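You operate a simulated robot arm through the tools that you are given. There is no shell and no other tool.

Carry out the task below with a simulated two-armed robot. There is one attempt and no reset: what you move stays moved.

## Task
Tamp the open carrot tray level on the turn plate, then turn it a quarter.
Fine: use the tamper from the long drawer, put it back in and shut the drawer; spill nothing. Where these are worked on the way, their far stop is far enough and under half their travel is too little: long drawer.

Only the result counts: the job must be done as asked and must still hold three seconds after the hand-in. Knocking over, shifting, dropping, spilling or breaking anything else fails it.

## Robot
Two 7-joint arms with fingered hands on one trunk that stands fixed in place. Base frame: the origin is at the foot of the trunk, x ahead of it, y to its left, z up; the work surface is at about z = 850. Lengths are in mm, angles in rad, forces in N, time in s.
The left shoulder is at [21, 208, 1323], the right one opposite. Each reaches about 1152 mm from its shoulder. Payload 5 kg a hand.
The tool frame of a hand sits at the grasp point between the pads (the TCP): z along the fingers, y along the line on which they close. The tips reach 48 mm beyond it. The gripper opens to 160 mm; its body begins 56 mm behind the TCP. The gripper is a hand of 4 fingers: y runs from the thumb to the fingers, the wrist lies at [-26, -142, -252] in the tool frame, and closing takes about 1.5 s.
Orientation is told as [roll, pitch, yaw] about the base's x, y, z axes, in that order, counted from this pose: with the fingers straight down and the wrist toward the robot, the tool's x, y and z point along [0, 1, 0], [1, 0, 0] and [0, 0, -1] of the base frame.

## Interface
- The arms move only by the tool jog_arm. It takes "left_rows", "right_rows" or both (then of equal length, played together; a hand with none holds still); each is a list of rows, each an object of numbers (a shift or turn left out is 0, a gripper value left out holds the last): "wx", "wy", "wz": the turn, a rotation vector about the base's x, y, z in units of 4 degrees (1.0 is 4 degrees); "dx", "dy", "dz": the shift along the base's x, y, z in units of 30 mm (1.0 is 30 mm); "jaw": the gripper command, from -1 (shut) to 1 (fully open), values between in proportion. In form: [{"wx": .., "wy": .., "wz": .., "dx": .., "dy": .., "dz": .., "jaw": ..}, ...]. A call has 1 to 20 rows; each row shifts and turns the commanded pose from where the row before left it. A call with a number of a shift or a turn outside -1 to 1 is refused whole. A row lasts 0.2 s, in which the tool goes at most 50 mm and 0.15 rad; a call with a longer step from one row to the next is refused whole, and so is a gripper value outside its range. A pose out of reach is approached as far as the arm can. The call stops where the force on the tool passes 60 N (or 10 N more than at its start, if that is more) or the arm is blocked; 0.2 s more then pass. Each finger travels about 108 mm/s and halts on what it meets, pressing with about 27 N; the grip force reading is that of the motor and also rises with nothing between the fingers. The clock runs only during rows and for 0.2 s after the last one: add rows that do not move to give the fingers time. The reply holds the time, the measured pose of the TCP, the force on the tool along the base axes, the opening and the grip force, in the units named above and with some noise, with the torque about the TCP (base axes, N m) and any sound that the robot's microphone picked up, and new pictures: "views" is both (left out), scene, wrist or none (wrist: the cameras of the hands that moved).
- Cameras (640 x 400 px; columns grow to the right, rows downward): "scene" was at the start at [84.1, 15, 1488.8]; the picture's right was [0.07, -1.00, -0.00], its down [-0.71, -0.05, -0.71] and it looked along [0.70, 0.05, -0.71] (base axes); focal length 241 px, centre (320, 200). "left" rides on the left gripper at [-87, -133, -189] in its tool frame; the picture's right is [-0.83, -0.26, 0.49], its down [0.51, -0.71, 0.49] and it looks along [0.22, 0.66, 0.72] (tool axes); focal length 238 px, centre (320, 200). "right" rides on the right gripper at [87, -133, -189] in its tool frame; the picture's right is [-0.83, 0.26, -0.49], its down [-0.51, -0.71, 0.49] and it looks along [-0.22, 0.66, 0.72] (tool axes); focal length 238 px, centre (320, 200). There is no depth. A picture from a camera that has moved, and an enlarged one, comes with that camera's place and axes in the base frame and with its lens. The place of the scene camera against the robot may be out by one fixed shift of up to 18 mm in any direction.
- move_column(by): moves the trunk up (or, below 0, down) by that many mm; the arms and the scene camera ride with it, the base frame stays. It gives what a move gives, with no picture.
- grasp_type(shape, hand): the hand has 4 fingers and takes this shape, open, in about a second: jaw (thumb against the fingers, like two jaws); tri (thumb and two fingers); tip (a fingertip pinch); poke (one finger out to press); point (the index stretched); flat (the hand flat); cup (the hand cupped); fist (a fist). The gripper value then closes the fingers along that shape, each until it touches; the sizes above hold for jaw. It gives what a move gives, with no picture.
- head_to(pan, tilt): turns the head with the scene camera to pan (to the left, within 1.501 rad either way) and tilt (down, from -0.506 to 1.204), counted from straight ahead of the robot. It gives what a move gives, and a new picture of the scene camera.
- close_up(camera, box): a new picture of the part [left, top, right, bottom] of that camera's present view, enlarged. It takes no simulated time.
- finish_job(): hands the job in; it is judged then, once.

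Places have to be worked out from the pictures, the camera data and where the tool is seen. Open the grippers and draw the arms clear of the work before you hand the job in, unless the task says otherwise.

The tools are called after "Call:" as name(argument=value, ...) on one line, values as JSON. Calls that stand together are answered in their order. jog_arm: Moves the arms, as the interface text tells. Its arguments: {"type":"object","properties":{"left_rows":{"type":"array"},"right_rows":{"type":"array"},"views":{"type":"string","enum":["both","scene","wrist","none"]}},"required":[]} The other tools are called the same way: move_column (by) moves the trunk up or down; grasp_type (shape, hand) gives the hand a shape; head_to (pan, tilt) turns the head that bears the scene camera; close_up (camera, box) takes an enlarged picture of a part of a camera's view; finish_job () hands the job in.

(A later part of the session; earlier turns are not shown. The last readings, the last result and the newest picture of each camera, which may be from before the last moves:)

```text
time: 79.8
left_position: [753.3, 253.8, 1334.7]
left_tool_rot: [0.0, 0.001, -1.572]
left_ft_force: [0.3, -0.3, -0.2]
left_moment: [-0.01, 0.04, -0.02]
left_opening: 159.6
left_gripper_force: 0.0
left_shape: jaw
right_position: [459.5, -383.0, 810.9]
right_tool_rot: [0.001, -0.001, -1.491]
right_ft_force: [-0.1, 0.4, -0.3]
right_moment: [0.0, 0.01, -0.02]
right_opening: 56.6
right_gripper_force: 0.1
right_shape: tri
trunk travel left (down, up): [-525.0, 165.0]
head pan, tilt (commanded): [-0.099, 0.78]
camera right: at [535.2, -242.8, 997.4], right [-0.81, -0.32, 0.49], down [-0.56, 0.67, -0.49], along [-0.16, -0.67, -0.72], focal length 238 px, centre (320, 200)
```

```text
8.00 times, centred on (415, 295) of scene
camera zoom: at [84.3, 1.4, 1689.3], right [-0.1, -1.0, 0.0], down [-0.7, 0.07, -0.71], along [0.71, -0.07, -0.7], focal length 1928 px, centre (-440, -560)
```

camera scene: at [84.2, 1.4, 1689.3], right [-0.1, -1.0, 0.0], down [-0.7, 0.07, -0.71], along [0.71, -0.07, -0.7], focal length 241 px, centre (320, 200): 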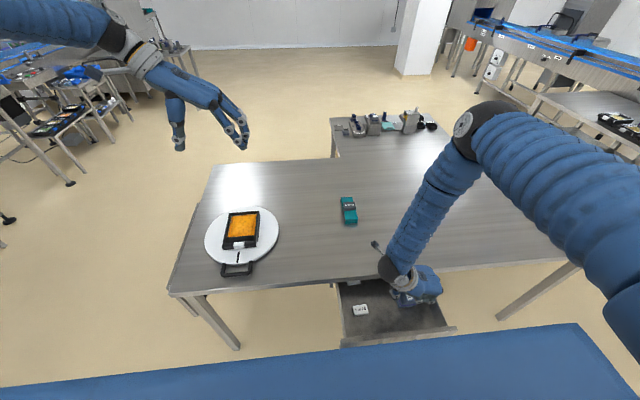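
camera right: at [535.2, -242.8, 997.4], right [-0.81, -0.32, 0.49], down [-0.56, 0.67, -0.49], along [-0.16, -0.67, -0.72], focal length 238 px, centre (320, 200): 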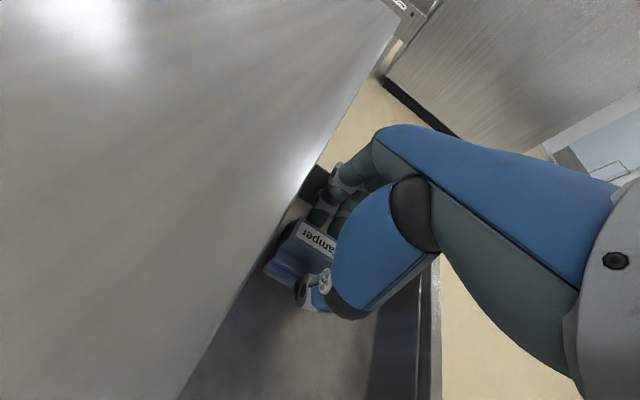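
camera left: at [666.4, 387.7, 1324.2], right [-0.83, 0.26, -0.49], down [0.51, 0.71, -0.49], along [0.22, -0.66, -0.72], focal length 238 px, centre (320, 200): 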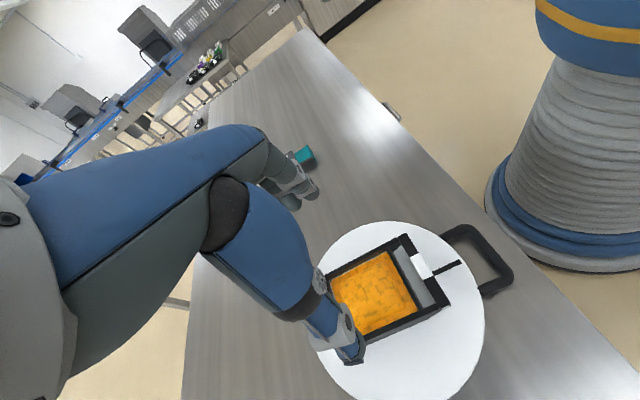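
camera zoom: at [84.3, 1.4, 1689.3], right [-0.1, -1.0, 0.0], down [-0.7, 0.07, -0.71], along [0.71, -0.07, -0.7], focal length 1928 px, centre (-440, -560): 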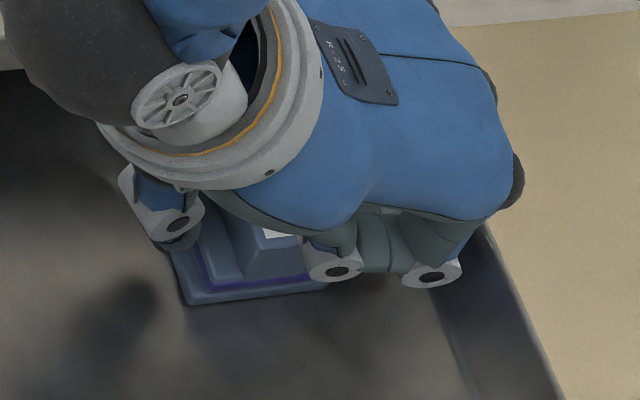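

No contact now. I lower another 6 mm and check forces.

Call:
jog_arm(right_rows=[{"dz": -0.1}, {"dz": -0.1}, {}], views="none")

Call:
close_up(camera="right", box=[240, 180, 400, 340])

```text
time: 80.6
left_position: [753.8, 252.5, 1335.7]
left_tool_rot: [-0.001, -0.002, -1.571]
left_ft_force: [0.4, 0.0, -0.7]
left_moment: [-0.03, -0.01, 0.0]
left_opening: 159.5
left_gripper_force: 0.0
left_shape: jaw
right_position: [459.1, -383.1, 804.8]
right_tool_rot: [0.002, -0.002, -1.489]
right_ft_force: [-0.3, 0.0, 0.0]
right_moment: [0.0, -0.01, -0.04]
right_opening: 56.4
right_gripper_force: 0.0
right_shape: tri
trunk travel left (down, up): [-525.0, 165.0]
head pan, tilt (commanded): [-0.099, 0.78]
```

```text
2.50 times, centred on (320, 260) of right
camera zoom: at [534.5, -243.3, 991.9], right [-0.81, -0.32, 0.49], down [-0.56, 0.67, -0.49], along [-0.16, -0.67, -0.72], focal length 596 px, centre (320, 50)
```

zoom: 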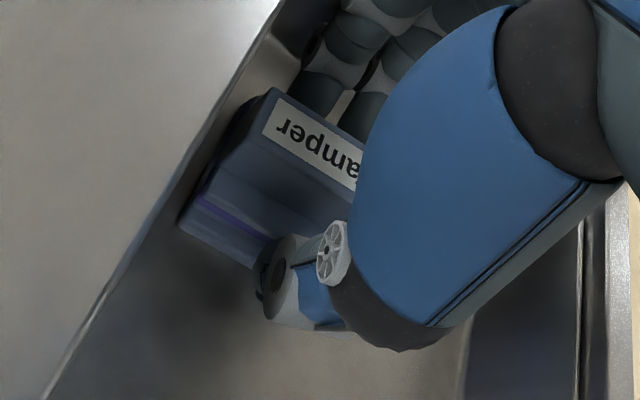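

Triangulating the label puts the ridge top at z ≈ 796, so the tips are already lower than the shoulder. I rise to z ≈ 819 and close on the ridge.

Call:
jog_arm(right_rows=[{"dz": 0.25}, {"dz": 0.2}, {}, {"jaw": -0.5}, {"jaw": -0.7}, {"jaw": -1}, {}, {}, {}], views="wrist")

Call:
close_up(camera="right", box=[240, 180, 400, 340])

Call:
close_up(camera="scene", box=[380, 270, 450, 320])

```text
time: 82.6
left_position: [754.7, 252.5, 1336.1]
left_tool_rot: [0.0, 0.001, -1.572]
left_ft_force: [-0.2, 0.2, -0.2]
left_moment: [0.02, -0.04, 0.0]
left_opening: 159.4
left_gripper_force: 0.0
left_shape: jaw
right_position: [458.9, -381.6, 818.7]
right_tool_rot: [0.003, -0.002, -1.491]
right_ft_force: [-0.1, 1.0, -0.1]
right_moment: [-0.04, -0.03, 0.01]
right_opening: 24.3
right_gripper_force: 27.2
right_shape: tri
trunk travel left (down, up): [-525.0, 165.0]
head pan, tilt (commanded): [-0.099, 0.78]
camera right: at [533.8, -243.2, 1005.6], right [-0.81, -0.32, 0.49], down [-0.56, 0.67, -0.49], along [-0.16, -0.67, -0.72], focal length 238 px, centre (320, 200)
```

right: 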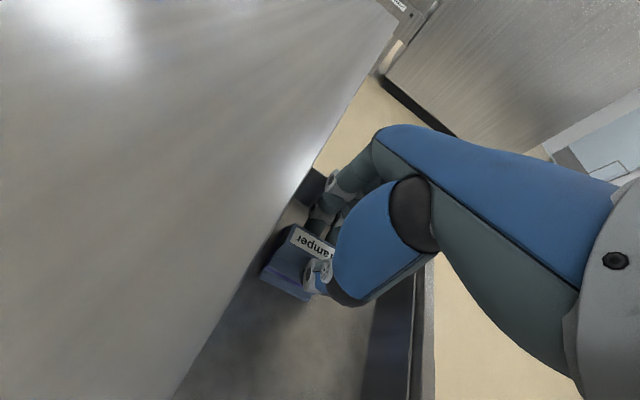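

```text
2.50 times, centred on (320, 260) of right
camera zoom: at [533.8, -243.2, 1005.6], right [-0.81, -0.32, 0.49], down [-0.56, 0.67, -0.49], along [-0.16, -0.67, -0.72], focal length 596 px, centre (320, 50)
```

zoom: 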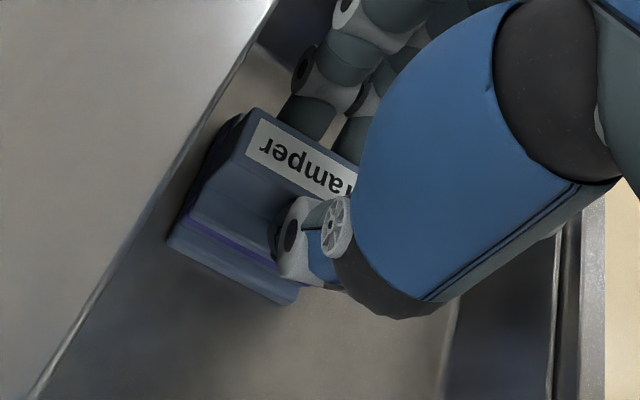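

```text
8.00 times, centred on (415, 295) of scene
camera zoom: at [84.3, 1.3, 1689.2], right [-0.1, -1.0, 0.0], down [-0.7, 0.07, -0.71], along [0.71, -0.07, -0.7], focal length 1928 px, centre (-440, -560)
```

zoom: 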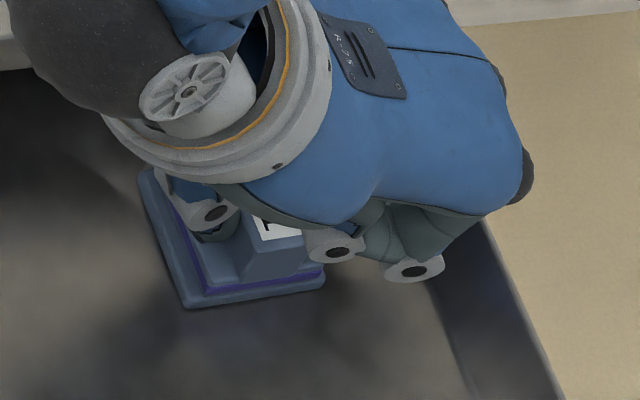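

The hand holds the ridge at 24 mm opening with 27 N. I lift slowly and check that the tamper comes along.

Call:
jog_arm(right_rows=[{"dz": 0.2}, {"dz": 0.3}, {"dz": 0.4}, {"dz": 0.4}, {}], views="both")

Call:
close_up(camera="scene", box=[350, 250, 450, 320])

Call:
close_up(camera="right", box=[240, 180, 400, 340])

```text
time: 83.8
left_position: [753.1, 254.9, 1335.5]
left_tool_rot: [0.002, 0.001, -1.57]
left_ft_force: [0.0, 0.4, 0.3]
left_moment: [0.01, 0.04, 0.0]
left_opening: 159.4
left_gripper_force: 0.0
left_shape: jaw
right_position: [459.2, -383.9, 858.1]
right_tool_rot: [0.003, -0.001, -1.49]
right_ft_force: [0.7, -0.7, -0.5]
right_moment: [0.0, 0.0, -0.03]
right_opening: 24.1
right_gripper_force: 26.8
right_shape: tri
trunk travel left (down, up): [-525.0, 165.0]
head pan, tilt (commanded): [-0.099, 0.78]
camera scene: at [84.6, 1.1, 1689.2], right [-0.1, -1.0, 0.0], down [-0.7, 0.07, -0.71], along [0.71, -0.07, -0.7], focal length 241 px, centre (320, 200)
camera right: at [534.9, -243.8, 1045.9], right [-0.81, -0.32, 0.49], down [-0.56, 0.67, -0.49], along [-0.16, -0.67, -0.72], focal length 238 px, centre (320, 200)
```

scene: 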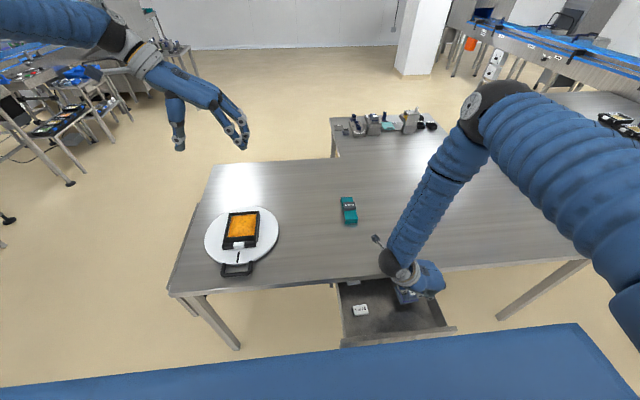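
right: 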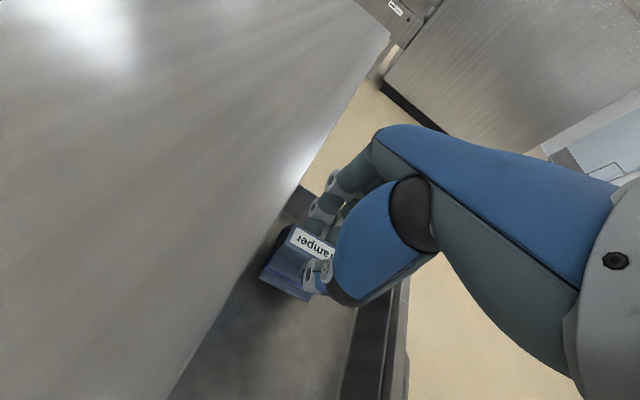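

```text
5.71 times, centred on (400, 285) of scene
camera zoom: at [84.6, 1.1, 1689.2], right [-0.1, -1.0, 0.0], down [-0.7, 0.07, -0.71], along [0.71, -0.07, -0.7], focal length 1377 px, centre (-137, -286)
```

zoom: 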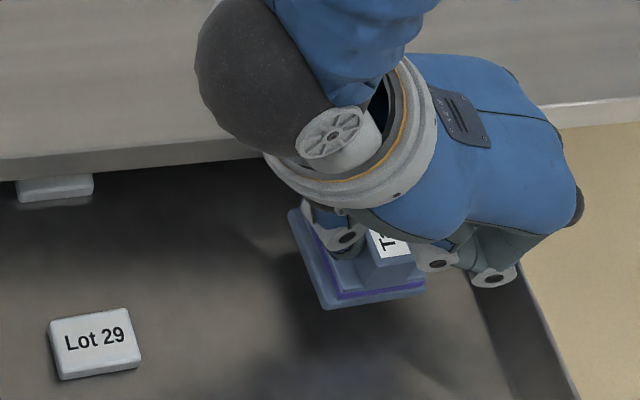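

```text
2.50 times, centred on (320, 260) of right
camera zoom: at [534.9, -243.8, 1045.9], right [-0.81, -0.32, 0.49], down [-0.56, 0.67, -0.49], along [-0.16, -0.67, -0.72], focal length 596 px, centre (320, 50)
```

zoom: 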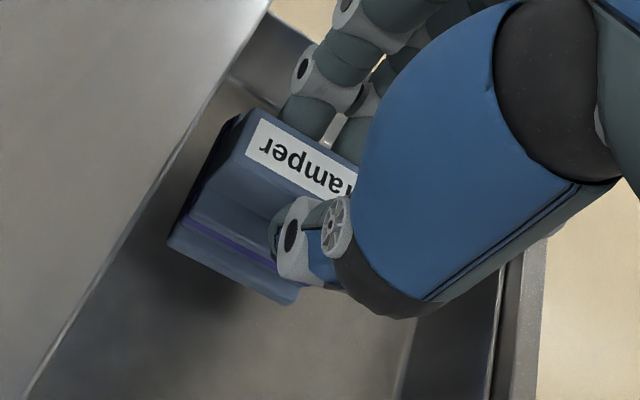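

The tamper is lifted cleanly and level. I raise it well clear of the drawer while the left hand moves away to the left of the plate.

Call:
jog_arm(left_rows=[{"dy": 0.4, "dx": -0.2}, {"dy": 0.7, "dx": -0.4}, {"dy": 0.75, "dx": -0.45}, {"dy": 0.75, "dx": -0.45}, {"dy": 0.75, "dx": -0.45}, {"dy": 0.75, "dx": -0.45}, {"dy": 0.75, "dx": -0.45}, {"dy": 0.75, "dx": -0.45}, {"dy": 0.75, "dx": -0.45}, {"dy": 0.75, "dx": -0.45}, {"dy": 0.75, "dx": -0.4}, {"dy": 0.5, "dx": -0.4}, {}], right_rows=[{"dz": 0.3}, {"dz": 0.5}, {"dz": 0.6}, {"dz": 0.6}, {"dz": 0.6}, {"dz": 0.6}, {"dz": 0.6}, {"dz": 0.6}, {"dz": 0.6}, {"dz": 0.6}, {"dz": 0.6}, {"dz": 0.4}, {}], views="both")

```text
time: 86.6
left_position: [604.8, 504.0, 1337.5]
left_tool_rot: [0.0, -0.002, -1.571]
left_ft_force: [1.3, -0.2, -0.5]
left_moment: [0.05, 0.02, -0.02]
left_opening: 159.5
left_gripper_force: 0.1
left_shape: jaw
right_position: [460.5, -385.4, 1055.5]
right_tool_rot: [0.002, 0.0, -1.49]
right_ft_force: [0.3, -0.6, -1.4]
right_moment: [0.05, 0.06, 0.01]
right_opening: 23.8
right_gripper_force: 27.3
right_shape: tri
trunk travel left (down, up): [-525.0, 165.0]
head pan, tilt (commanded): [-0.099, 0.78]
camera scene: at [85.2, 0.6, 1689.1], right [-0.1, -0.99, 0.0], down [-0.7, 0.07, -0.71], along [0.71, -0.07, -0.7], focal length 241 px, centre (320, 200)
camera right: at [536.3, -245.4, 1242.8], right [-0.81, -0.32, 0.49], down [-0.56, 0.67, -0.49], along [-0.16, -0.67, -0.72], focal length 238 px, centre (320, 200)
camera left: at [517.3, 637.5, 1526.6], right [-0.83, 0.26, -0.49], down [0.51, 0.71, -0.49], along [0.22, -0.66, -0.72], focal length 238 px, centre (320, 200)
```

scene: 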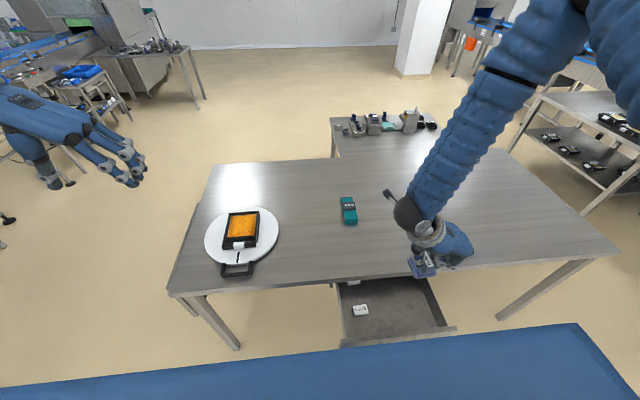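
right: 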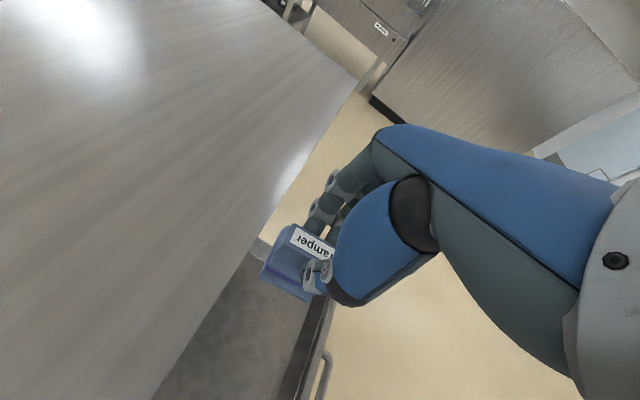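
left: 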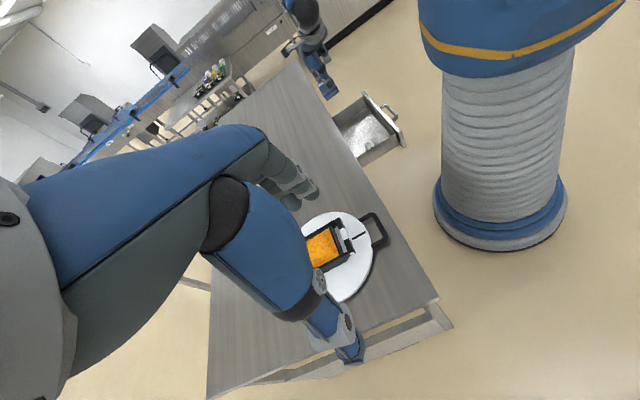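

The left hand is clear. I carry the tamper across to above the tray in two stages, turning the hand to yaw 0 and rising, so I can then lower the trunk for better reach.

Call:
jog_arm(right_rows=[{"dx": 0.4, "dy": 0.5, "dz": 0.2, "wz": 0.5}, {"dx": 0.4, "dy": 0.88, "dz": 0.2, "wz": 0.9}, {"dx": 0.4, "dy": 0.88, "dz": 0.2, "wz": 0.9}, {"dx": 0.4, "dy": 0.88, "dz": 0.2, "wz": 0.9}, {"dx": 0.4, "dy": 0.88, "dz": 0.2, "wz": 0.9}, {"dx": 0.4, "dy": 0.88, "dz": 0.2, "wz": 0.9}, {"dx": 0.4, "dy": 0.88, "dz": 0.2, "wz": 0.9}, {"dx": 0.4, "dy": 0.88, "dz": 0.2, "wz": 0.9}, {"dx": 0.4, "dy": 0.88, "dz": 0.2, "wz": 0.9}, {"dx": 0.4, "dy": 0.88, "dz": 0.2, "wz": 0.9}, {"dx": 0.4, "dy": 0.88, "dz": 0.2, "wz": 0.9}, {"dx": 0.4, "dy": 0.88, "dz": 0.2, "wz": 0.9}], views="scene")

```text
time: 89.2
left_position: [604.2, 505.6, 1337.1]
left_tool_rot: [0.0, 0.001, -1.57]
left_ft_force: [0.4, 0.6, -0.8]
left_moment: [-0.03, 0.02, -0.01]
left_opening: 159.9
left_gripper_force: 0.1
left_shape: jaw
right_position: [602.8, -77.9, 1126.5]
right_tool_rot: [0.001, -0.001, -0.765]
right_ft_force: [0.5, 0.5, -1.8]
right_moment: [-0.06, -0.04, 0.0]
right_opening: 24.2
right_gripper_force: 26.7
right_shape: tri
trunk travel left (down, up): [-525.0, 165.0]
head pan, tilt (commanded): [-0.099, 0.78]
camera scene: at [84.6, 2.7, 1689.2], right [-0.1, -0.99, 0.0], down [-0.7, 0.07, -0.71], along [0.71, -0.07, -0.7], focal length 241 px, centre (320, 200)
```

scene: 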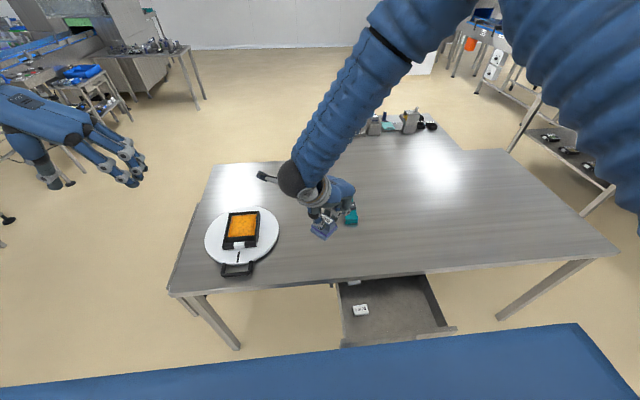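

The tamper is carried steadily. I continue to above the tray.

Call:
jog_arm(right_rows=[{"dx": 0.39, "dy": 0.92, "dz": 0.2, "wz": 0.91}, {"dx": 0.39, "dy": 0.92, "dz": 0.2, "wz": 0.91}, {"dx": 0.39, "dy": 0.92, "dz": 0.2, "wz": 0.91}, {"dx": 0.39, "dy": 0.92, "dz": 0.2, "wz": 0.91}, {"dx": 0.39, "dy": 0.92, "dz": 0.2, "wz": 0.91}, {"dx": 0.39, "dy": 0.92, "dz": 0.2, "wz": 0.91}, {"dx": 0.39, "dy": 0.92, "dz": 0.2, "wz": 0.91}, {"dx": 0.39, "dy": 0.92, "dz": 0.2, "wz": 0.91}, {"dx": 0.39, "dy": 0.92, "dz": 0.2, "wz": 0.91}, {"dx": 0.39, "dy": 0.92, "dz": 0.2, "wz": 0.91}, {"dx": 0.39, "dy": 0.92, "dz": 0.2, "wz": 0.91}, {"dx": 0.39, "dy": 0.92, "dz": 0.2, "wz": 0.95}, {}], views="both")

```text
time: 92.0
left_position: [604.1, 503.0, 1338.7]
left_tool_rot: [0.0, 0.0, -1.571]
left_ft_force: [-0.6, 0.1, 0.4]
left_moment: [0.09, -0.01, 0.0]
left_opening: 159.7
left_gripper_force: 0.0
left_shape: jaw
right_position: [744.9, 250.4, 1201.8]
right_tool_rot: [0.003, -0.001, 0.0]
right_ft_force: [1.3, 0.0, -0.3]
right_moment: [0.03, -0.04, -0.02]
right_opening: 23.9
right_gripper_force: 27.2
right_shape: tri
trunk travel left (down, up): [-525.0, 165.0]
head pan, tilt (commanded): [-0.099, 0.78]
camera scene: at [83.9, 0.8, 1689.3], right [-0.1, -0.99, 0.0], down [-0.7, 0.07, -0.71], along [0.71, -0.07, -0.7], focal length 241 px, centre (320, 200)
camera right: at [611.2, 339.0, 1389.6], right [0.26, -0.84, 0.48], down [-0.71, -0.51, -0.49], along [0.66, -0.22, -0.72], focal length 238 px, centre (320, 200)
```

scene: 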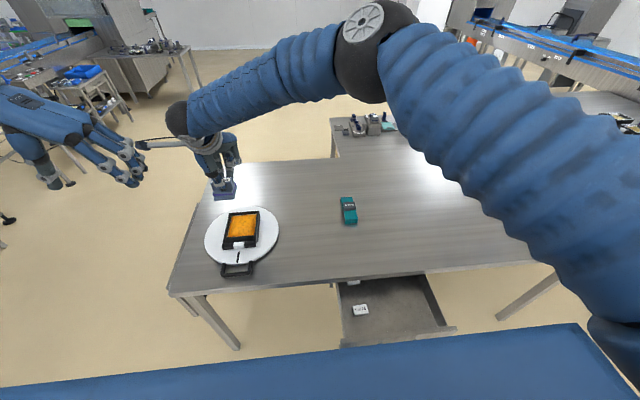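
right: 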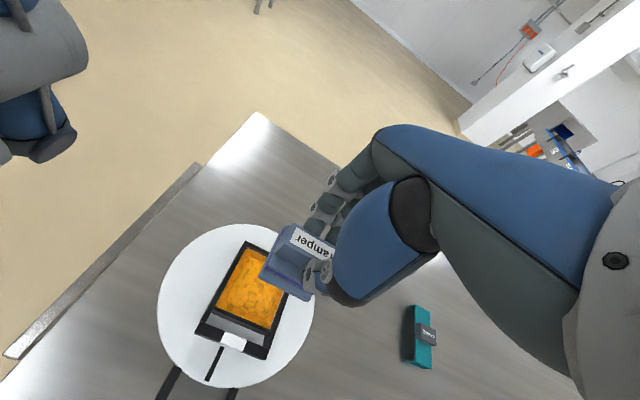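

The right hand's camera stalk is close to the left fingers, so I first move the left hand further away, then lower the trunk by 150 mm.

Call:
jog_arm(left_rows=[{"dy": 0.5, "dx": -0.3}, {"dy": 0.6, "dx": -0.6}, {"dy": 0.6, "dx": -0.6}, {"dy": 0.6, "dx": -0.6}, {"dx": -0.6}, {"dx": -0.6}, {}], views="none")

Call:
move_column(by=-150)

Call:
head_to(pan=0.25, tilt=0.75)

Call:
close_up(camera="right", box=[120, 180, 440, 400])

```text
time: 93.6
left_position: [505.9, 575.1, 1335.3]
left_tool_rot: [-0.004, 0.0, -1.572]
left_ft_force: [0.9, -0.7, -0.2]
left_moment: [0.0, 0.03, -0.01]
left_opening: 159.6
left_gripper_force: 0.1
left_shape: jaw
right_position: [743.8, 253.7, 1199.7]
right_tool_rot: [0.003, 0.0, 0.001]
right_ft_force: [-0.8, 0.0, -1.3]
right_moment: [-0.04, 0.06, 0.04]
right_opening: 24.0
right_gripper_force: 26.8
right_shape: tri
trunk travel left (down, up): [-525.0, 165.0]
head pan, tilt (commanded): [-0.099, 0.78]
```

```text
time: 95.4
left_position: [504.3, 576.1, 1185.1]
left_tool_rot: [0.002, 0.0, -1.572]
left_ft_force: [-0.9, 0.9, 0.1]
left_moment: [0.0, -0.01, 0.0]
left_opening: 159.5
left_gripper_force: 0.0
left_shape: jaw
right_position: [743.3, 252.6, 1052.5]
right_tool_rot: [0.003, -0.002, 0.0]
right_ft_force: [0.2, -0.1, 0.3]
right_moment: [0.0, -0.03, 0.01]
right_opening: 24.0
right_gripper_force: 26.9
right_shape: tri
trunk travel left (down, up): [-375.0, 315.0]
head pan, tilt (commanded): [-0.099, 0.78]
```

```text
time: 96.2
left_position: [506.2, 574.8, 1185.9]
left_tool_rot: [-0.003, 0.0, -1.572]
left_ft_force: [-0.7, -0.1, 0.7]
left_moment: [0.02, 0.02, 0.0]
left_opening: 159.7
left_gripper_force: 0.0
left_shape: jaw
right_position: [744.9, 253.4, 1051.3]
right_tool_rot: [0.003, -0.002, 0.001]
right_ft_force: [-0.4, 0.2, -1.9]
right_moment: [-0.02, 0.0, 0.01]
right_opening: 24.3
right_gripper_force: 27.7
right_shape: tri
trunk travel left (down, up): [-375.0, 315.0]
head pan, tilt (commanded): [0.25, 0.75]
camera scene: at [83.5, 30.4, 1541.7], right [0.25, -0.97, 0.0], down [-0.66, -0.17, -0.73], along [0.71, 0.18, -0.68], focal length 241 px, centre (320, 200)
```

scene: 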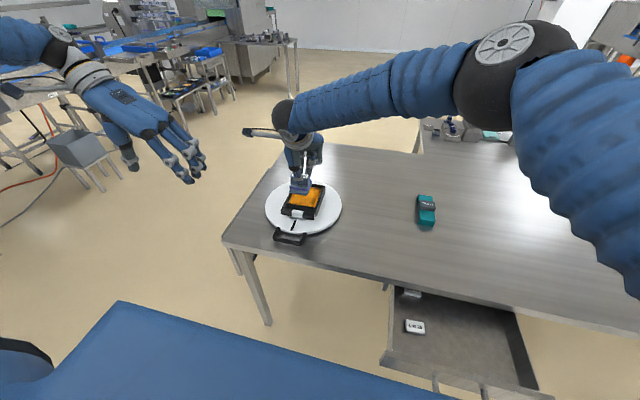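

```text
1.82 times, centred on (280, 290) of right
camera zoom: at [611.3, 339.8, 1239.1], right [0.26, -0.84, 0.48], down [-0.71, -0.5, -0.49], along [0.66, -0.22, -0.72], focal length 433 px, centre (393, 36)
```

zoom: 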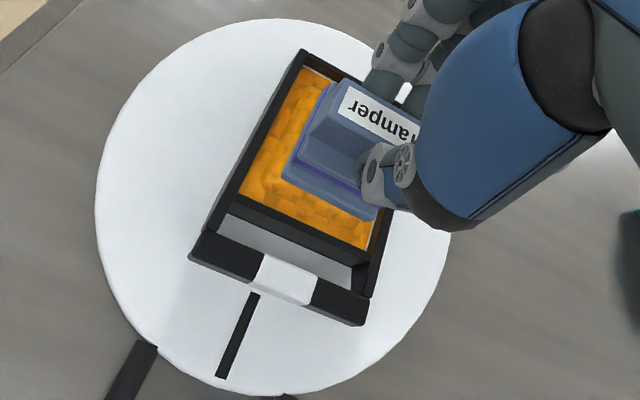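

Seen from the wrist camera the carrots span about x 710–826, y 196–308, and the tamper's foot (about 66 mm) is centred some 8 mm left of the tool. I put it over the middle of the tray and come down to z ≈ 1000.

Call:
jog_arm(right_rows=[{"dx": 0.3, "dy": -0.1}, {"dx": 0.3, "dy": -0.1, "dz": -0.3}, {"dx": 0.3, "dy": -0.1, "dz": -0.5}, {"dz": -0.5}, {"dz": -0.4}, {}], views="both")

Call:
close_up(camera="right", box=[160, 160, 400, 360])

Call:
close_up(camera="scene", box=[250, 140, 370, 250])

```text
time: 97.6
left_position: [504.7, 575.5, 1185.2]
left_tool_rot: [0.0, 0.001, -1.569]
left_ft_force: [0.9, -0.1, 0.6]
left_moment: [0.02, -0.01, 0.04]
left_opening: 159.5
left_gripper_force: 0.1
left_shape: jaw
right_position: [771.0, 244.4, 1000.6]
right_tool_rot: [0.001, -0.002, -0.001]
right_ft_force: [-0.3, 0.5, -1.3]
right_moment: [-0.04, 0.0, -0.02]
right_opening: 24.0
right_gripper_force: 27.0
right_shape: tri
trunk travel left (down, up): [-375.0, 315.0]
head pan, tilt (commanded): [0.25, 0.75]
camera scene: at [83.1, 30.4, 1541.7], right [0.25, -0.97, 0.0], down [-0.66, -0.17, -0.73], along [0.71, 0.18, -0.68], focal length 241 px, centre (320, 200)
camera right: at [637.7, 331.3, 1188.7], right [0.26, -0.84, 0.48], down [-0.71, -0.5, -0.49], along [0.66, -0.22, -0.72], focal length 238 px, centre (320, 200)
```

scene: 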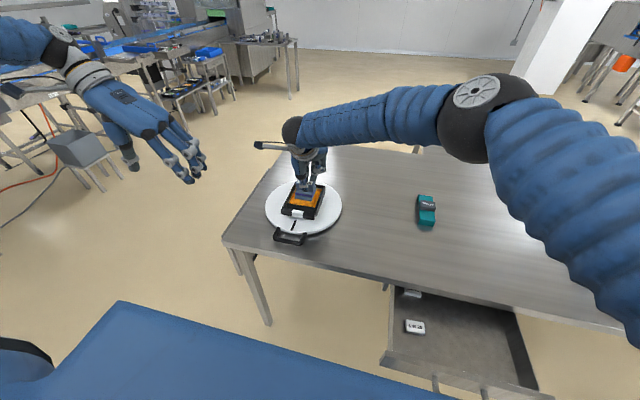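
right: 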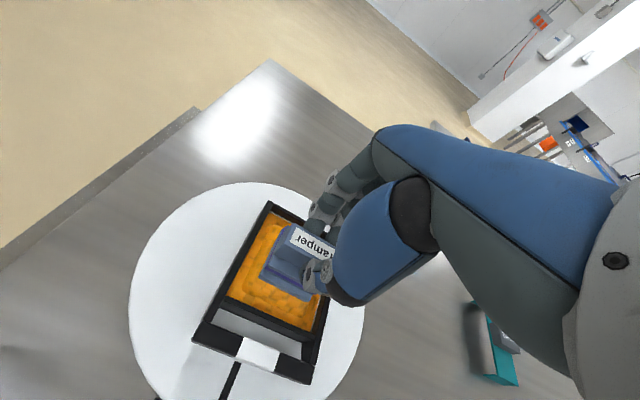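

```text
2.00 times, centred on (280, 260) of right
camera zoom: at [637.7, 331.3, 1188.7], right [0.26, -0.84, 0.48], down [-0.71, -0.5, -0.49], along [0.66, -0.22, -0.72], focal length 477 px, centre (400, 80)
```

zoom: 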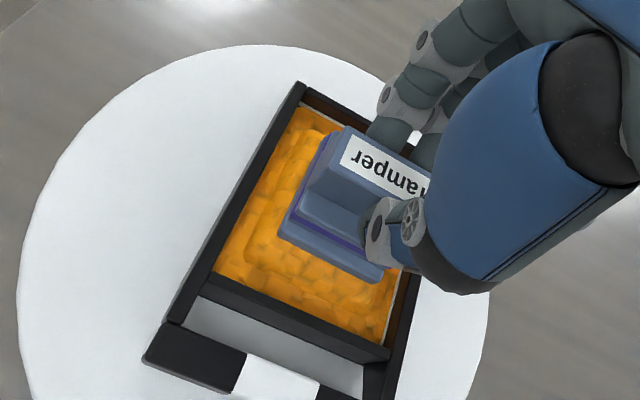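

```text
3.64 times, centred on (310, 195) of scene
camera zoom: at [83.1, 30.4, 1541.7], right [0.25, -0.97, 0.0], down [-0.66, -0.17, -0.73], along [0.71, 0.18, -0.68], focal length 876 px, centre (356, 218)
```

zoom: 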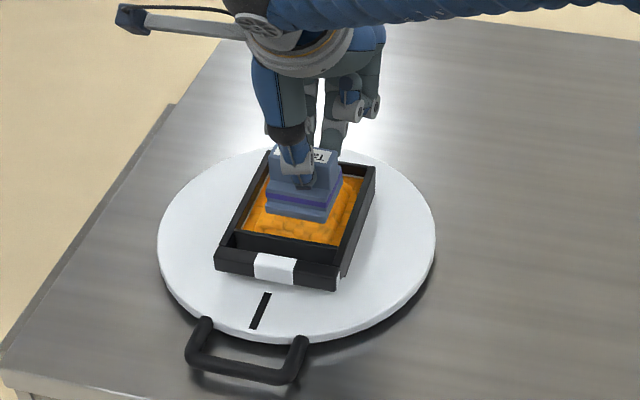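

The tamper is over the middle of the mound. I step down slowly and watch for contact.

Call:
jog_arm(right_rows=[{"dz": -0.15}, {"dz": -0.15}, {"dz": -0.1}, {}], views="none")

Call:
jog_arm(right_rows=[{"dz": -0.1}, {"dz": -0.1}, {}], views="wrist")

Call:
close_up(camera="scene", box=[250, 140, 370, 250])

```text
time: 98.6
left_position: [503.4, 575.4, 1184.4]
left_tool_rot: [-0.001, -0.001, -1.571]
left_ft_force: [0.4, -0.4, -0.8]
left_moment: [-0.02, -0.04, 0.0]
left_opening: 159.6
left_gripper_force: 0.0
left_shape: jaw
right_position: [771.5, 244.7, 989.2]
right_tool_rot: [0.002, -0.003, 0.001]
right_ft_force: [0.2, 0.1, -1.5]
right_moment: [-0.04, 0.01, 0.01]
right_opening: 24.2
right_gripper_force: 26.9
right_shape: tri
trunk travel left (down, up): [-375.0, 315.0]
head pan, tilt (commanded): [0.25, 0.75]
```

```text
time: 99.4
left_position: [502.6, 576.4, 1185.4]
left_tool_rot: [0.0, 0.002, -1.571]
left_ft_force: [-0.1, -0.3, -0.4]
left_moment: [0.01, -0.03, -0.01]
left_opening: 159.6
left_gripper_force: 0.0
left_shape: jaw
right_position: [771.5, 243.6, 986.3]
right_tool_rot: [0.003, -0.005, 0.0]
right_ft_force: [-0.6, 2.3, 17.1]
right_moment: [0.12, 0.0, 0.02]
right_opening: 25.2
right_gripper_force: 26.5
right_shape: tri
trunk travel left (down, up): [-375.0, 315.0]
head pan, tilt (commanded): [0.25, 0.75]
camera right: at [637.7, 330.2, 1173.4], right [0.26, -0.84, 0.48], down [-0.71, -0.5, -0.5], along [0.66, -0.21, -0.72], focal length 238 px, centre (320, 200)
```

right: 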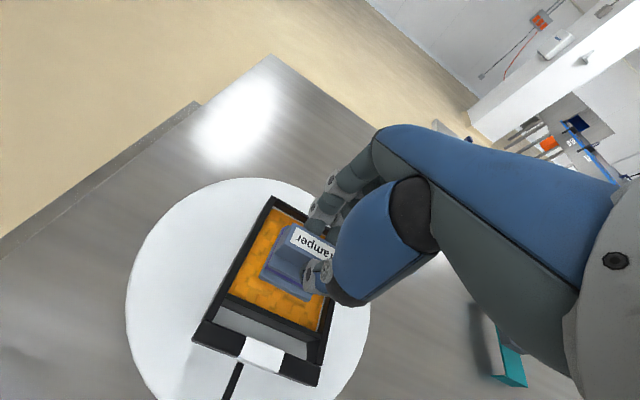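

```text
3.64 times, centred on (310, 195) of scene
camera zoom: at [81.7, 30.2, 1541.9], right [0.25, -0.97, 0.0], down [-0.66, -0.17, -0.73], along [0.71, 0.18, -0.68], focal length 876 px, centre (356, 218)
```

zoom: 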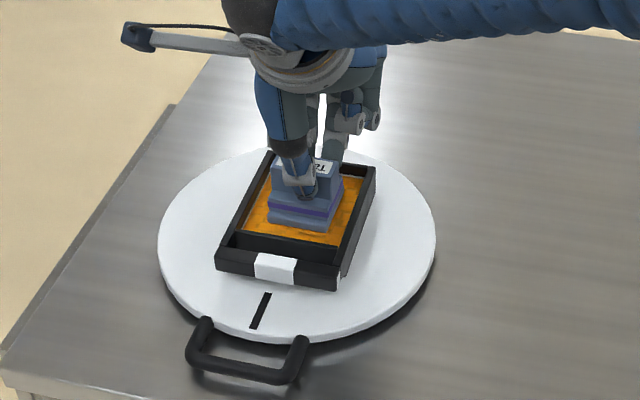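

Contact came at z ≈ 987 with 17 N. I press on a little and see how the force and the surface respond.

Call:
jog_arm(right_rows=[{"dz": -0.1}, {}], views="none")

Call:
close_up(camera="right", box=[160, 160, 400, 360])

```text
time: 100.0
left_position: [502.4, 575.6, 1186.8]
left_tool_rot: [0.0, 0.0, -1.57]
left_ft_force: [0.3, 0.9, 0.0]
left_moment: [-0.01, -0.02, 0.01]
left_opening: 159.8
left_gripper_force: 0.1
left_shape: jaw
right_position: [770.3, 242.5, 985.8]
right_tool_rot: [0.005, -0.008, 0.001]
right_ft_force: [0.1, 5.4, 37.7]
right_moment: [0.22, 0.03, 0.03]
right_opening: 26.1
right_gripper_force: 26.6
right_shape: tri
trunk travel left (down, up): [-375.0, 315.0]
head pan, tilt (commanded): [0.25, 0.75]
```

```text
2.00 times, centred on (280, 260) of right
camera zoom: at [637.2, 329.8, 1172.2], right [0.26, -0.84, 0.48], down [-0.71, -0.5, -0.5], along [0.66, -0.21, -0.72], focal length 477 px, centre (400, 80)
```

zoom: 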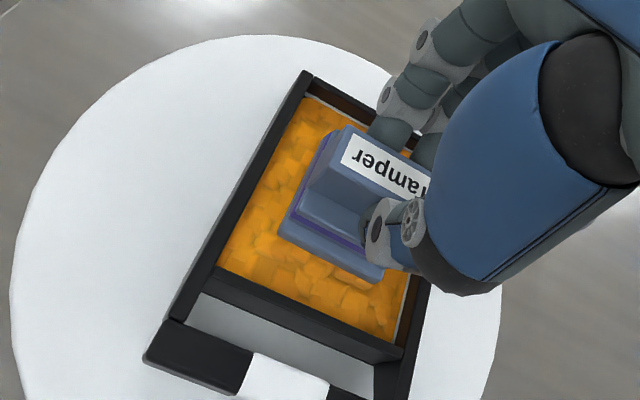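

The force is 37.7 N with no further sinking, and the raised block in the carrots seems to have changed. I lift the tamper to inspect the surface.

Call:
jog_arm(right_rows=[{"dz": 0.2}, {"dz": 0.5}, {"dz": 0.7}, {"dz": 0.7, "dx": -0.5}, {"dz": 0.5, "dx": -1.0, "dy": -0.5}, {"dx": -1.0, "dy": -0.8}, {"dx": -1.0, "dy": -0.8}, {"dy": -0.8}, {}], views="both")

Call:
close_up(camera="scene", box=[250, 140, 370, 250])

Call:
close_up(camera="right", box=[120, 100, 360, 300])

```text
time: 102.0
left_position: [504.7, 576.9, 1184.3]
left_tool_rot: [0.0, 0.001, -1.57]
left_ft_force: [0.2, 0.5, -0.8]
left_moment: [-0.05, -0.01, 0.03]
left_opening: 159.9
left_gripper_force: 0.0
left_shape: jaw
right_position: [662.6, 158.0, 1057.3]
right_tool_rot: [0.002, -0.002, 0.001]
right_ft_force: [0.1, 0.7, -0.4]
right_moment: [-0.05, -0.01, -0.02]
right_opening: 25.1
right_gripper_force: 27.5
right_shape: tri
trunk travel left (down, up): [-375.0, 315.0]
head pan, tilt (commanded): [0.25, 0.75]
camera scene: at [82.9, 31.3, 1541.7], right [0.25, -0.97, 0.0], down [-0.66, -0.17, -0.73], along [0.71, 0.18, -0.68], focal length 241 px, centre (320, 200)
camera right: at [529.3, 245.5, 1245.2], right [0.26, -0.84, 0.48], down [-0.71, -0.51, -0.49], along [0.66, -0.22, -0.72], focal length 238 px, centre (320, 200)
```

scene: 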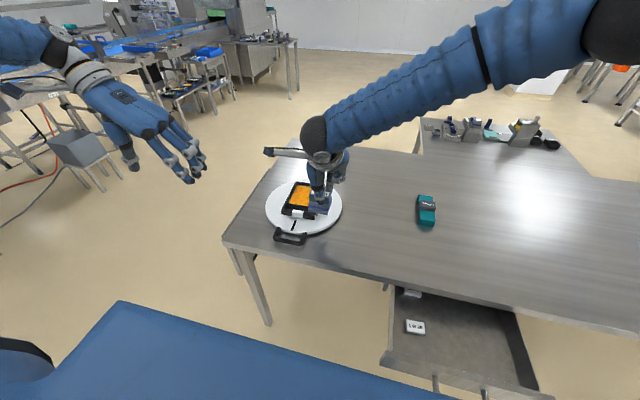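
right: 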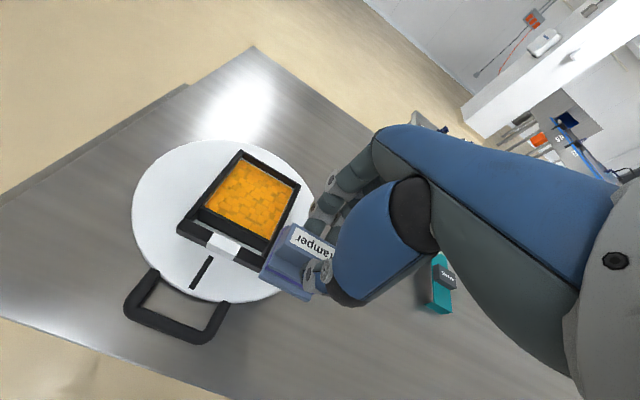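

```text
3.64 times, centred on (310, 195) of scene
camera zoom: at [82.9, 31.3, 1541.7], right [0.25, -0.97, 0.0], down [-0.66, -0.17, -0.73], along [0.71, 0.18, -0.68], focal length 876 px, centre (356, 218)
```

zoom: 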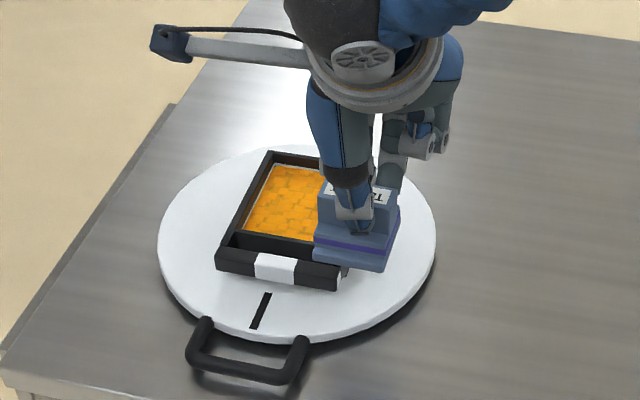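

```text
2.00 times, centred on (240, 200) of right
camera zoom: at [529.3, 245.5, 1245.2], right [0.26, -0.84, 0.48], down [-0.71, -0.51, -0.49], along [0.66, -0.22, -0.72], focal length 477 px, centre (480, 200)
```

zoom: 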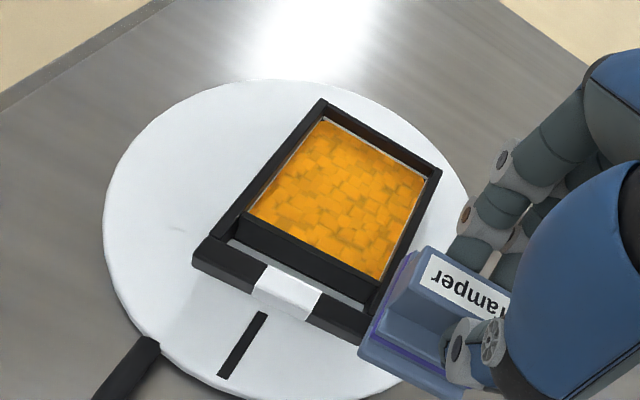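

The carrots now look flat. I take a tighter close-up to confirm the surface is level and nothing has spilled.

Call:
close_up(camera="right", box=[170, 135, 310, 270])

Call:
close_up(camera="scene", box=[265, 170, 345, 225])

```text
2.96 times, centred on (240, 202) of right
camera zoom: at [529.3, 245.5, 1245.2], right [0.26, -0.84, 0.48], down [-0.71, -0.51, -0.49], along [0.66, -0.22, -0.72], focal length 706 px, centre (557, 193)
```

zoom: 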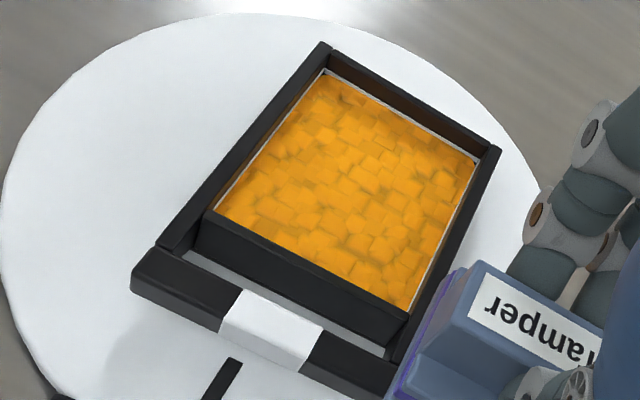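

```text
7.27 times, centred on (305, 198) of scene
camera zoom: at [82.9, 31.3, 1541.7], right [0.25, -0.97, 0.0], down [-0.66, -0.17, -0.73], along [0.71, 0.18, -0.68], focal length 1753 px, centre (429, 218)
```

zoom: 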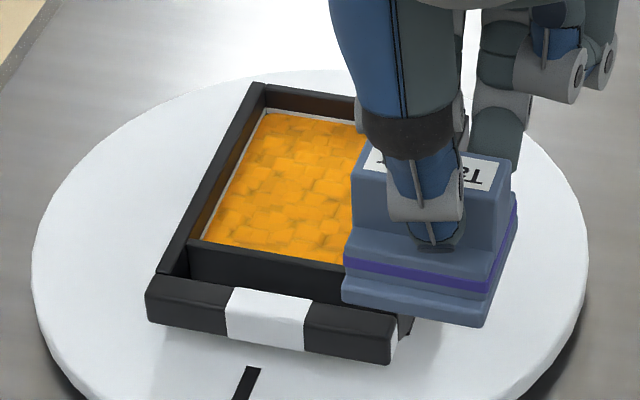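

The carrots lie flat and even, with nothing spilled. I raise the trunk again and carry the tamper back toward the drawer along the reverse route.

Call:
move_column(by=150)

Call:
jog_arm(right_rows=[{"dx": -0.3, "dy": -0.5, "wz": -0.6}, {"dx": -0.3, "dy": -0.82, "wz": -0.97}, {"dx": -0.3, "dy": -0.82, "wz": -0.97}, {"dx": -0.3, "dy": -0.82, "wz": -0.97}, {"dx": -0.3, "dy": -0.82, "wz": -0.97}, {"dx": -0.3, "dy": -0.82, "wz": -0.97}, {"dx": -0.3, "dy": -0.82, "wz": -0.97, "dz": -0.2}, {"dx": -0.3, "dy": -0.82, "wz": -0.97, "dz": -0.2}, {"dx": -0.3, "dy": -0.82, "wz": -0.97, "dz": -0.2}, {"dx": -0.3, "dy": -0.82, "wz": -0.97, "dz": -0.2}, {"dx": -0.3, "dy": -0.82, "wz": -0.97, "dz": -0.2}, {"dx": -0.3, "dy": -0.82, "wz": -0.97, "dz": -0.2}], views="scene")

```text
time: 103.8
left_position: [505.2, 575.8, 1334.5]
left_tool_rot: [-0.002, 0.0, -1.571]
left_ft_force: [0.3, -0.1, -0.4]
left_moment: [-0.01, 0.01, 0.03]
left_opening: 159.7
left_gripper_force: 0.1
left_shape: jaw
right_position: [663.5, 157.6, 1207.8]
right_tool_rot: [0.001, 0.0, 0.001]
right_ft_force: [0.0, -0.5, -1.2]
right_moment: [-0.02, 0.0, 0.01]
right_opening: 25.1
right_gripper_force: 27.1
right_shape: tri
trunk travel left (down, up): [-525.0, 165.0]
head pan, tilt (commanded): [0.25, 0.75]
```

```text
time: 106.4
left_position: [504.6, 574.9, 1336.3]
left_tool_rot: [0.001, -0.001, -1.571]
left_ft_force: [0.3, -0.7, -0.1]
left_moment: [0.04, -0.02, -0.02]
left_opening: 159.4
left_gripper_force: 0.0
left_shape: jaw
right_position: [556.3, -130.3, 1169.9]
right_tool_rot: [0.003, -0.002, -0.788]
right_ft_force: [0.1, -0.1, -1.0]
right_moment: [0.05, 0.01, 0.0]
right_opening: 25.1
right_gripper_force: 27.4
right_shape: tri
trunk travel left (down, up): [-525.0, 165.0]
head pan, tilt (commanded): [0.25, 0.75]
camera scene: at [83.3, 29.2, 1691.7], right [0.25, -0.97, 0.0], down [-0.66, -0.17, -0.73], along [0.71, 0.18, -0.68], focal length 241 px, centre (320, 200)
```

scene: 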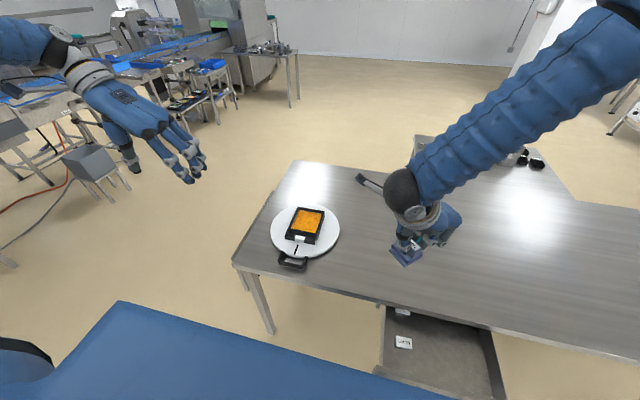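

Half way back. I continue to above the tamper's old place in the drawer.

Call:
jog_arm(right_rows=[{"dx": -0.29, "dy": -0.765, "dz": -0.345, "wz": -0.915}, {"dx": -0.29, "dy": -0.765, "dz": -0.345, "wz": -0.915}, {"dx": -0.29, "dy": -0.765, "dz": -0.345, "wz": -0.915}, {"dx": -0.29, "dy": -0.765, "dz": -0.345, "wz": -0.915}, {"dx": -0.29, "dy": -0.765, "dz": -0.345, "wz": -0.915}, {"dx": -0.29, "dy": -0.765, "dz": -0.345, "wz": -0.915}, {"dx": -0.29, "dy": -0.765, "dz": -0.345, "wz": -0.915}, {"dx": -0.29, "dy": -0.765, "dz": -0.345, "wz": -0.915}, {"dx": -0.29, "dy": -0.765, "dz": -0.345, "wz": -0.915}, {"dx": -0.29, "dy": -0.765, "dz": -0.345, "wz": -0.915}, {"dx": -0.29, "dy": -0.765, "dz": -0.345, "wz": -0.915}, {}], views="none")

Call:
head_to(pan=-0.1, tilt=0.78)

Call:
close_up(camera="scene", box=[320, 220, 480, 340])

```text
time: 109.0
left_position: [504.5, 575.8, 1334.8]
left_tool_rot: [0.001, 0.001, -1.571]
left_ft_force: [-0.6, 0.8, 0.4]
left_moment: [-0.03, 0.01, 0.02]
left_opening: 159.6
left_gripper_force: 0.1
left_shape: jaw
right_position: [457.6, -376.2, 1059.0]
right_tool_rot: [0.002, -0.001, -1.49]
right_ft_force: [0.2, 0.3, -1.4]
right_moment: [-0.05, 0.0, 0.03]
right_opening: 25.2
right_gripper_force: 26.7
right_shape: tri
trunk travel left (down, up): [-525.0, 165.0]
head pan, tilt (commanded): [0.25, 0.75]
```

```text
time: 109.8
left_position: [504.8, 574.3, 1335.6]
left_tool_rot: [0.0, 0.001, -1.57]
left_ft_force: [-0.2, 0.1, 0.6]
left_moment: [0.01, -0.01, 0.0]
left_opening: 159.9
left_gripper_force: 0.1
left_shape: jaw
right_position: [457.6, -377.4, 1060.1]
right_tool_rot: [0.001, -0.004, -1.488]
right_ft_force: [-0.1, 0.0, -1.2]
right_moment: [0.04, 0.04, 0.0]
right_opening: 24.9
right_gripper_force: 26.6
right_shape: tri
trunk travel left (down, up): [-525.0, 165.0]
head pan, tilt (commanded): [-0.099, 0.78]
camera scene: at [84.1, 1.3, 1689.3], right [-0.1, -1.0, 0.0], down [-0.7, 0.07, -0.71], along [0.71, -0.07, -0.7], focal length 241 px, centre (320, 200)
```

scene: 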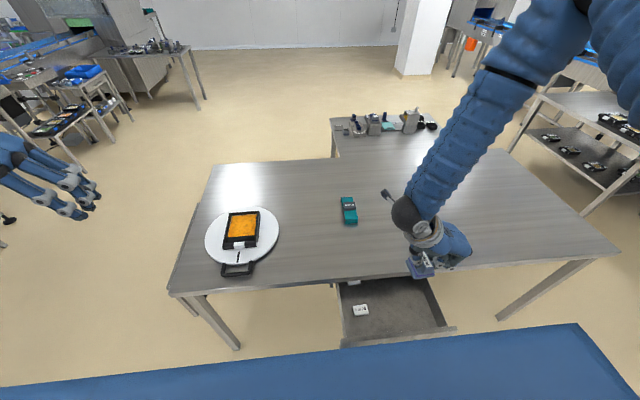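

```text
3.33 times, centred on (400, 280) of scene
camera zoom: at [84.1, 1.3, 1689.3], right [-0.1, -1.0, 0.0], down [-0.7, 0.07, -0.71], along [0.71, -0.07, -0.7], focal length 804 px, centre (53, -67)
```

zoom: 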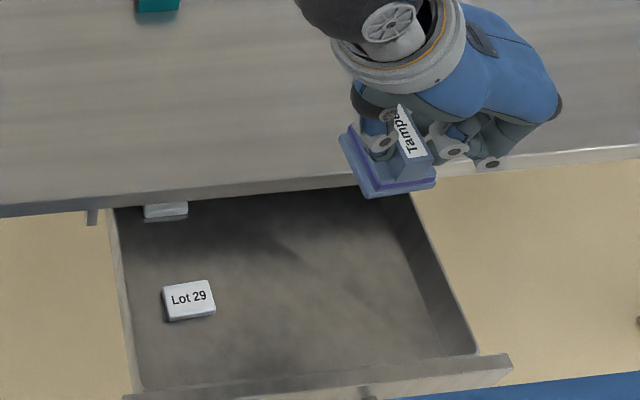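

The tamper hangs above its old place. I lower it back into the drawer, slowly near the floor.

Call:
jog_arm(right_rows=[{"dz": -0.4, "dy": -0.1}, {"dz": -0.7, "dy": -0.05}, {"dz": -0.8}, {"dz": -0.8}, {"dz": -0.8}, {"dz": -0.8}, {"dz": -0.8}, {"dz": -0.8}, {"dz": -0.7}, {"dz": -0.5}, {}], views="both")

Call:
close_up(camera="scene", box=[350, 250, 450, 320])

```text
time: 112.2
left_position: [504.9, 574.8, 1335.1]
left_tool_rot: [0.0, 0.0, -1.57]
left_ft_force: [-0.1, 0.7, 0.0]
left_moment: [0.02, 0.01, 0.01]
left_opening: 159.5
left_gripper_force: 0.1
left_shape: jaw
right_position: [457.7, -384.5, 844.4]
right_tool_rot: [0.001, -0.002, -1.488]
right_ft_force: [0.2, -0.2, -1.5]
right_moment: [0.0, 0.0, 0.0]
right_opening: 24.9
right_gripper_force: 27.1
right_shape: tri
trunk travel left (down, up): [-525.0, 165.0]
head pan, tilt (commanded): [-0.099, 0.78]
camera scene: at [84.0, 1.7, 1689.3], right [-0.1, -1.0, 0.0], down [-0.7, 0.07, -0.71], along [0.71, -0.07, -0.7], focal length 241 px, centre (320, 200)
camera right: at [533.2, -243.6, 1031.8], right [-0.81, -0.33, 0.49], down [-0.56, 0.66, -0.49], along [-0.16, -0.67, -0.72], focal length 238 px, centre (320, 200)
```

scene: 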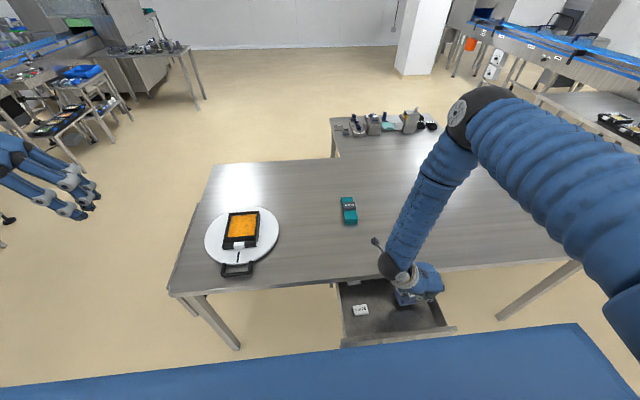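
right: 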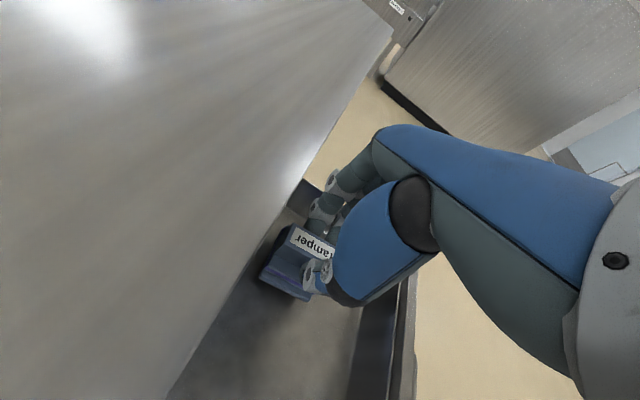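

```text
5.71 times, centred on (400, 285) of scene
camera zoom: at [84.0, 1.7, 1689.3], right [-0.1, -1.0, 0.0], down [-0.7, 0.07, -0.71], along [0.71, -0.07, -0.7], focal length 1377 px, centre (-137, -286)
```

zoom: 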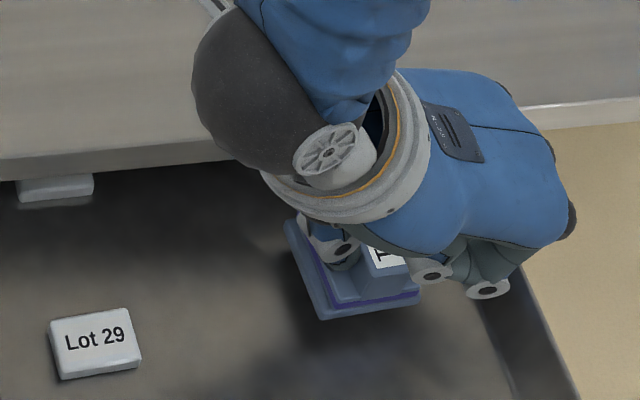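

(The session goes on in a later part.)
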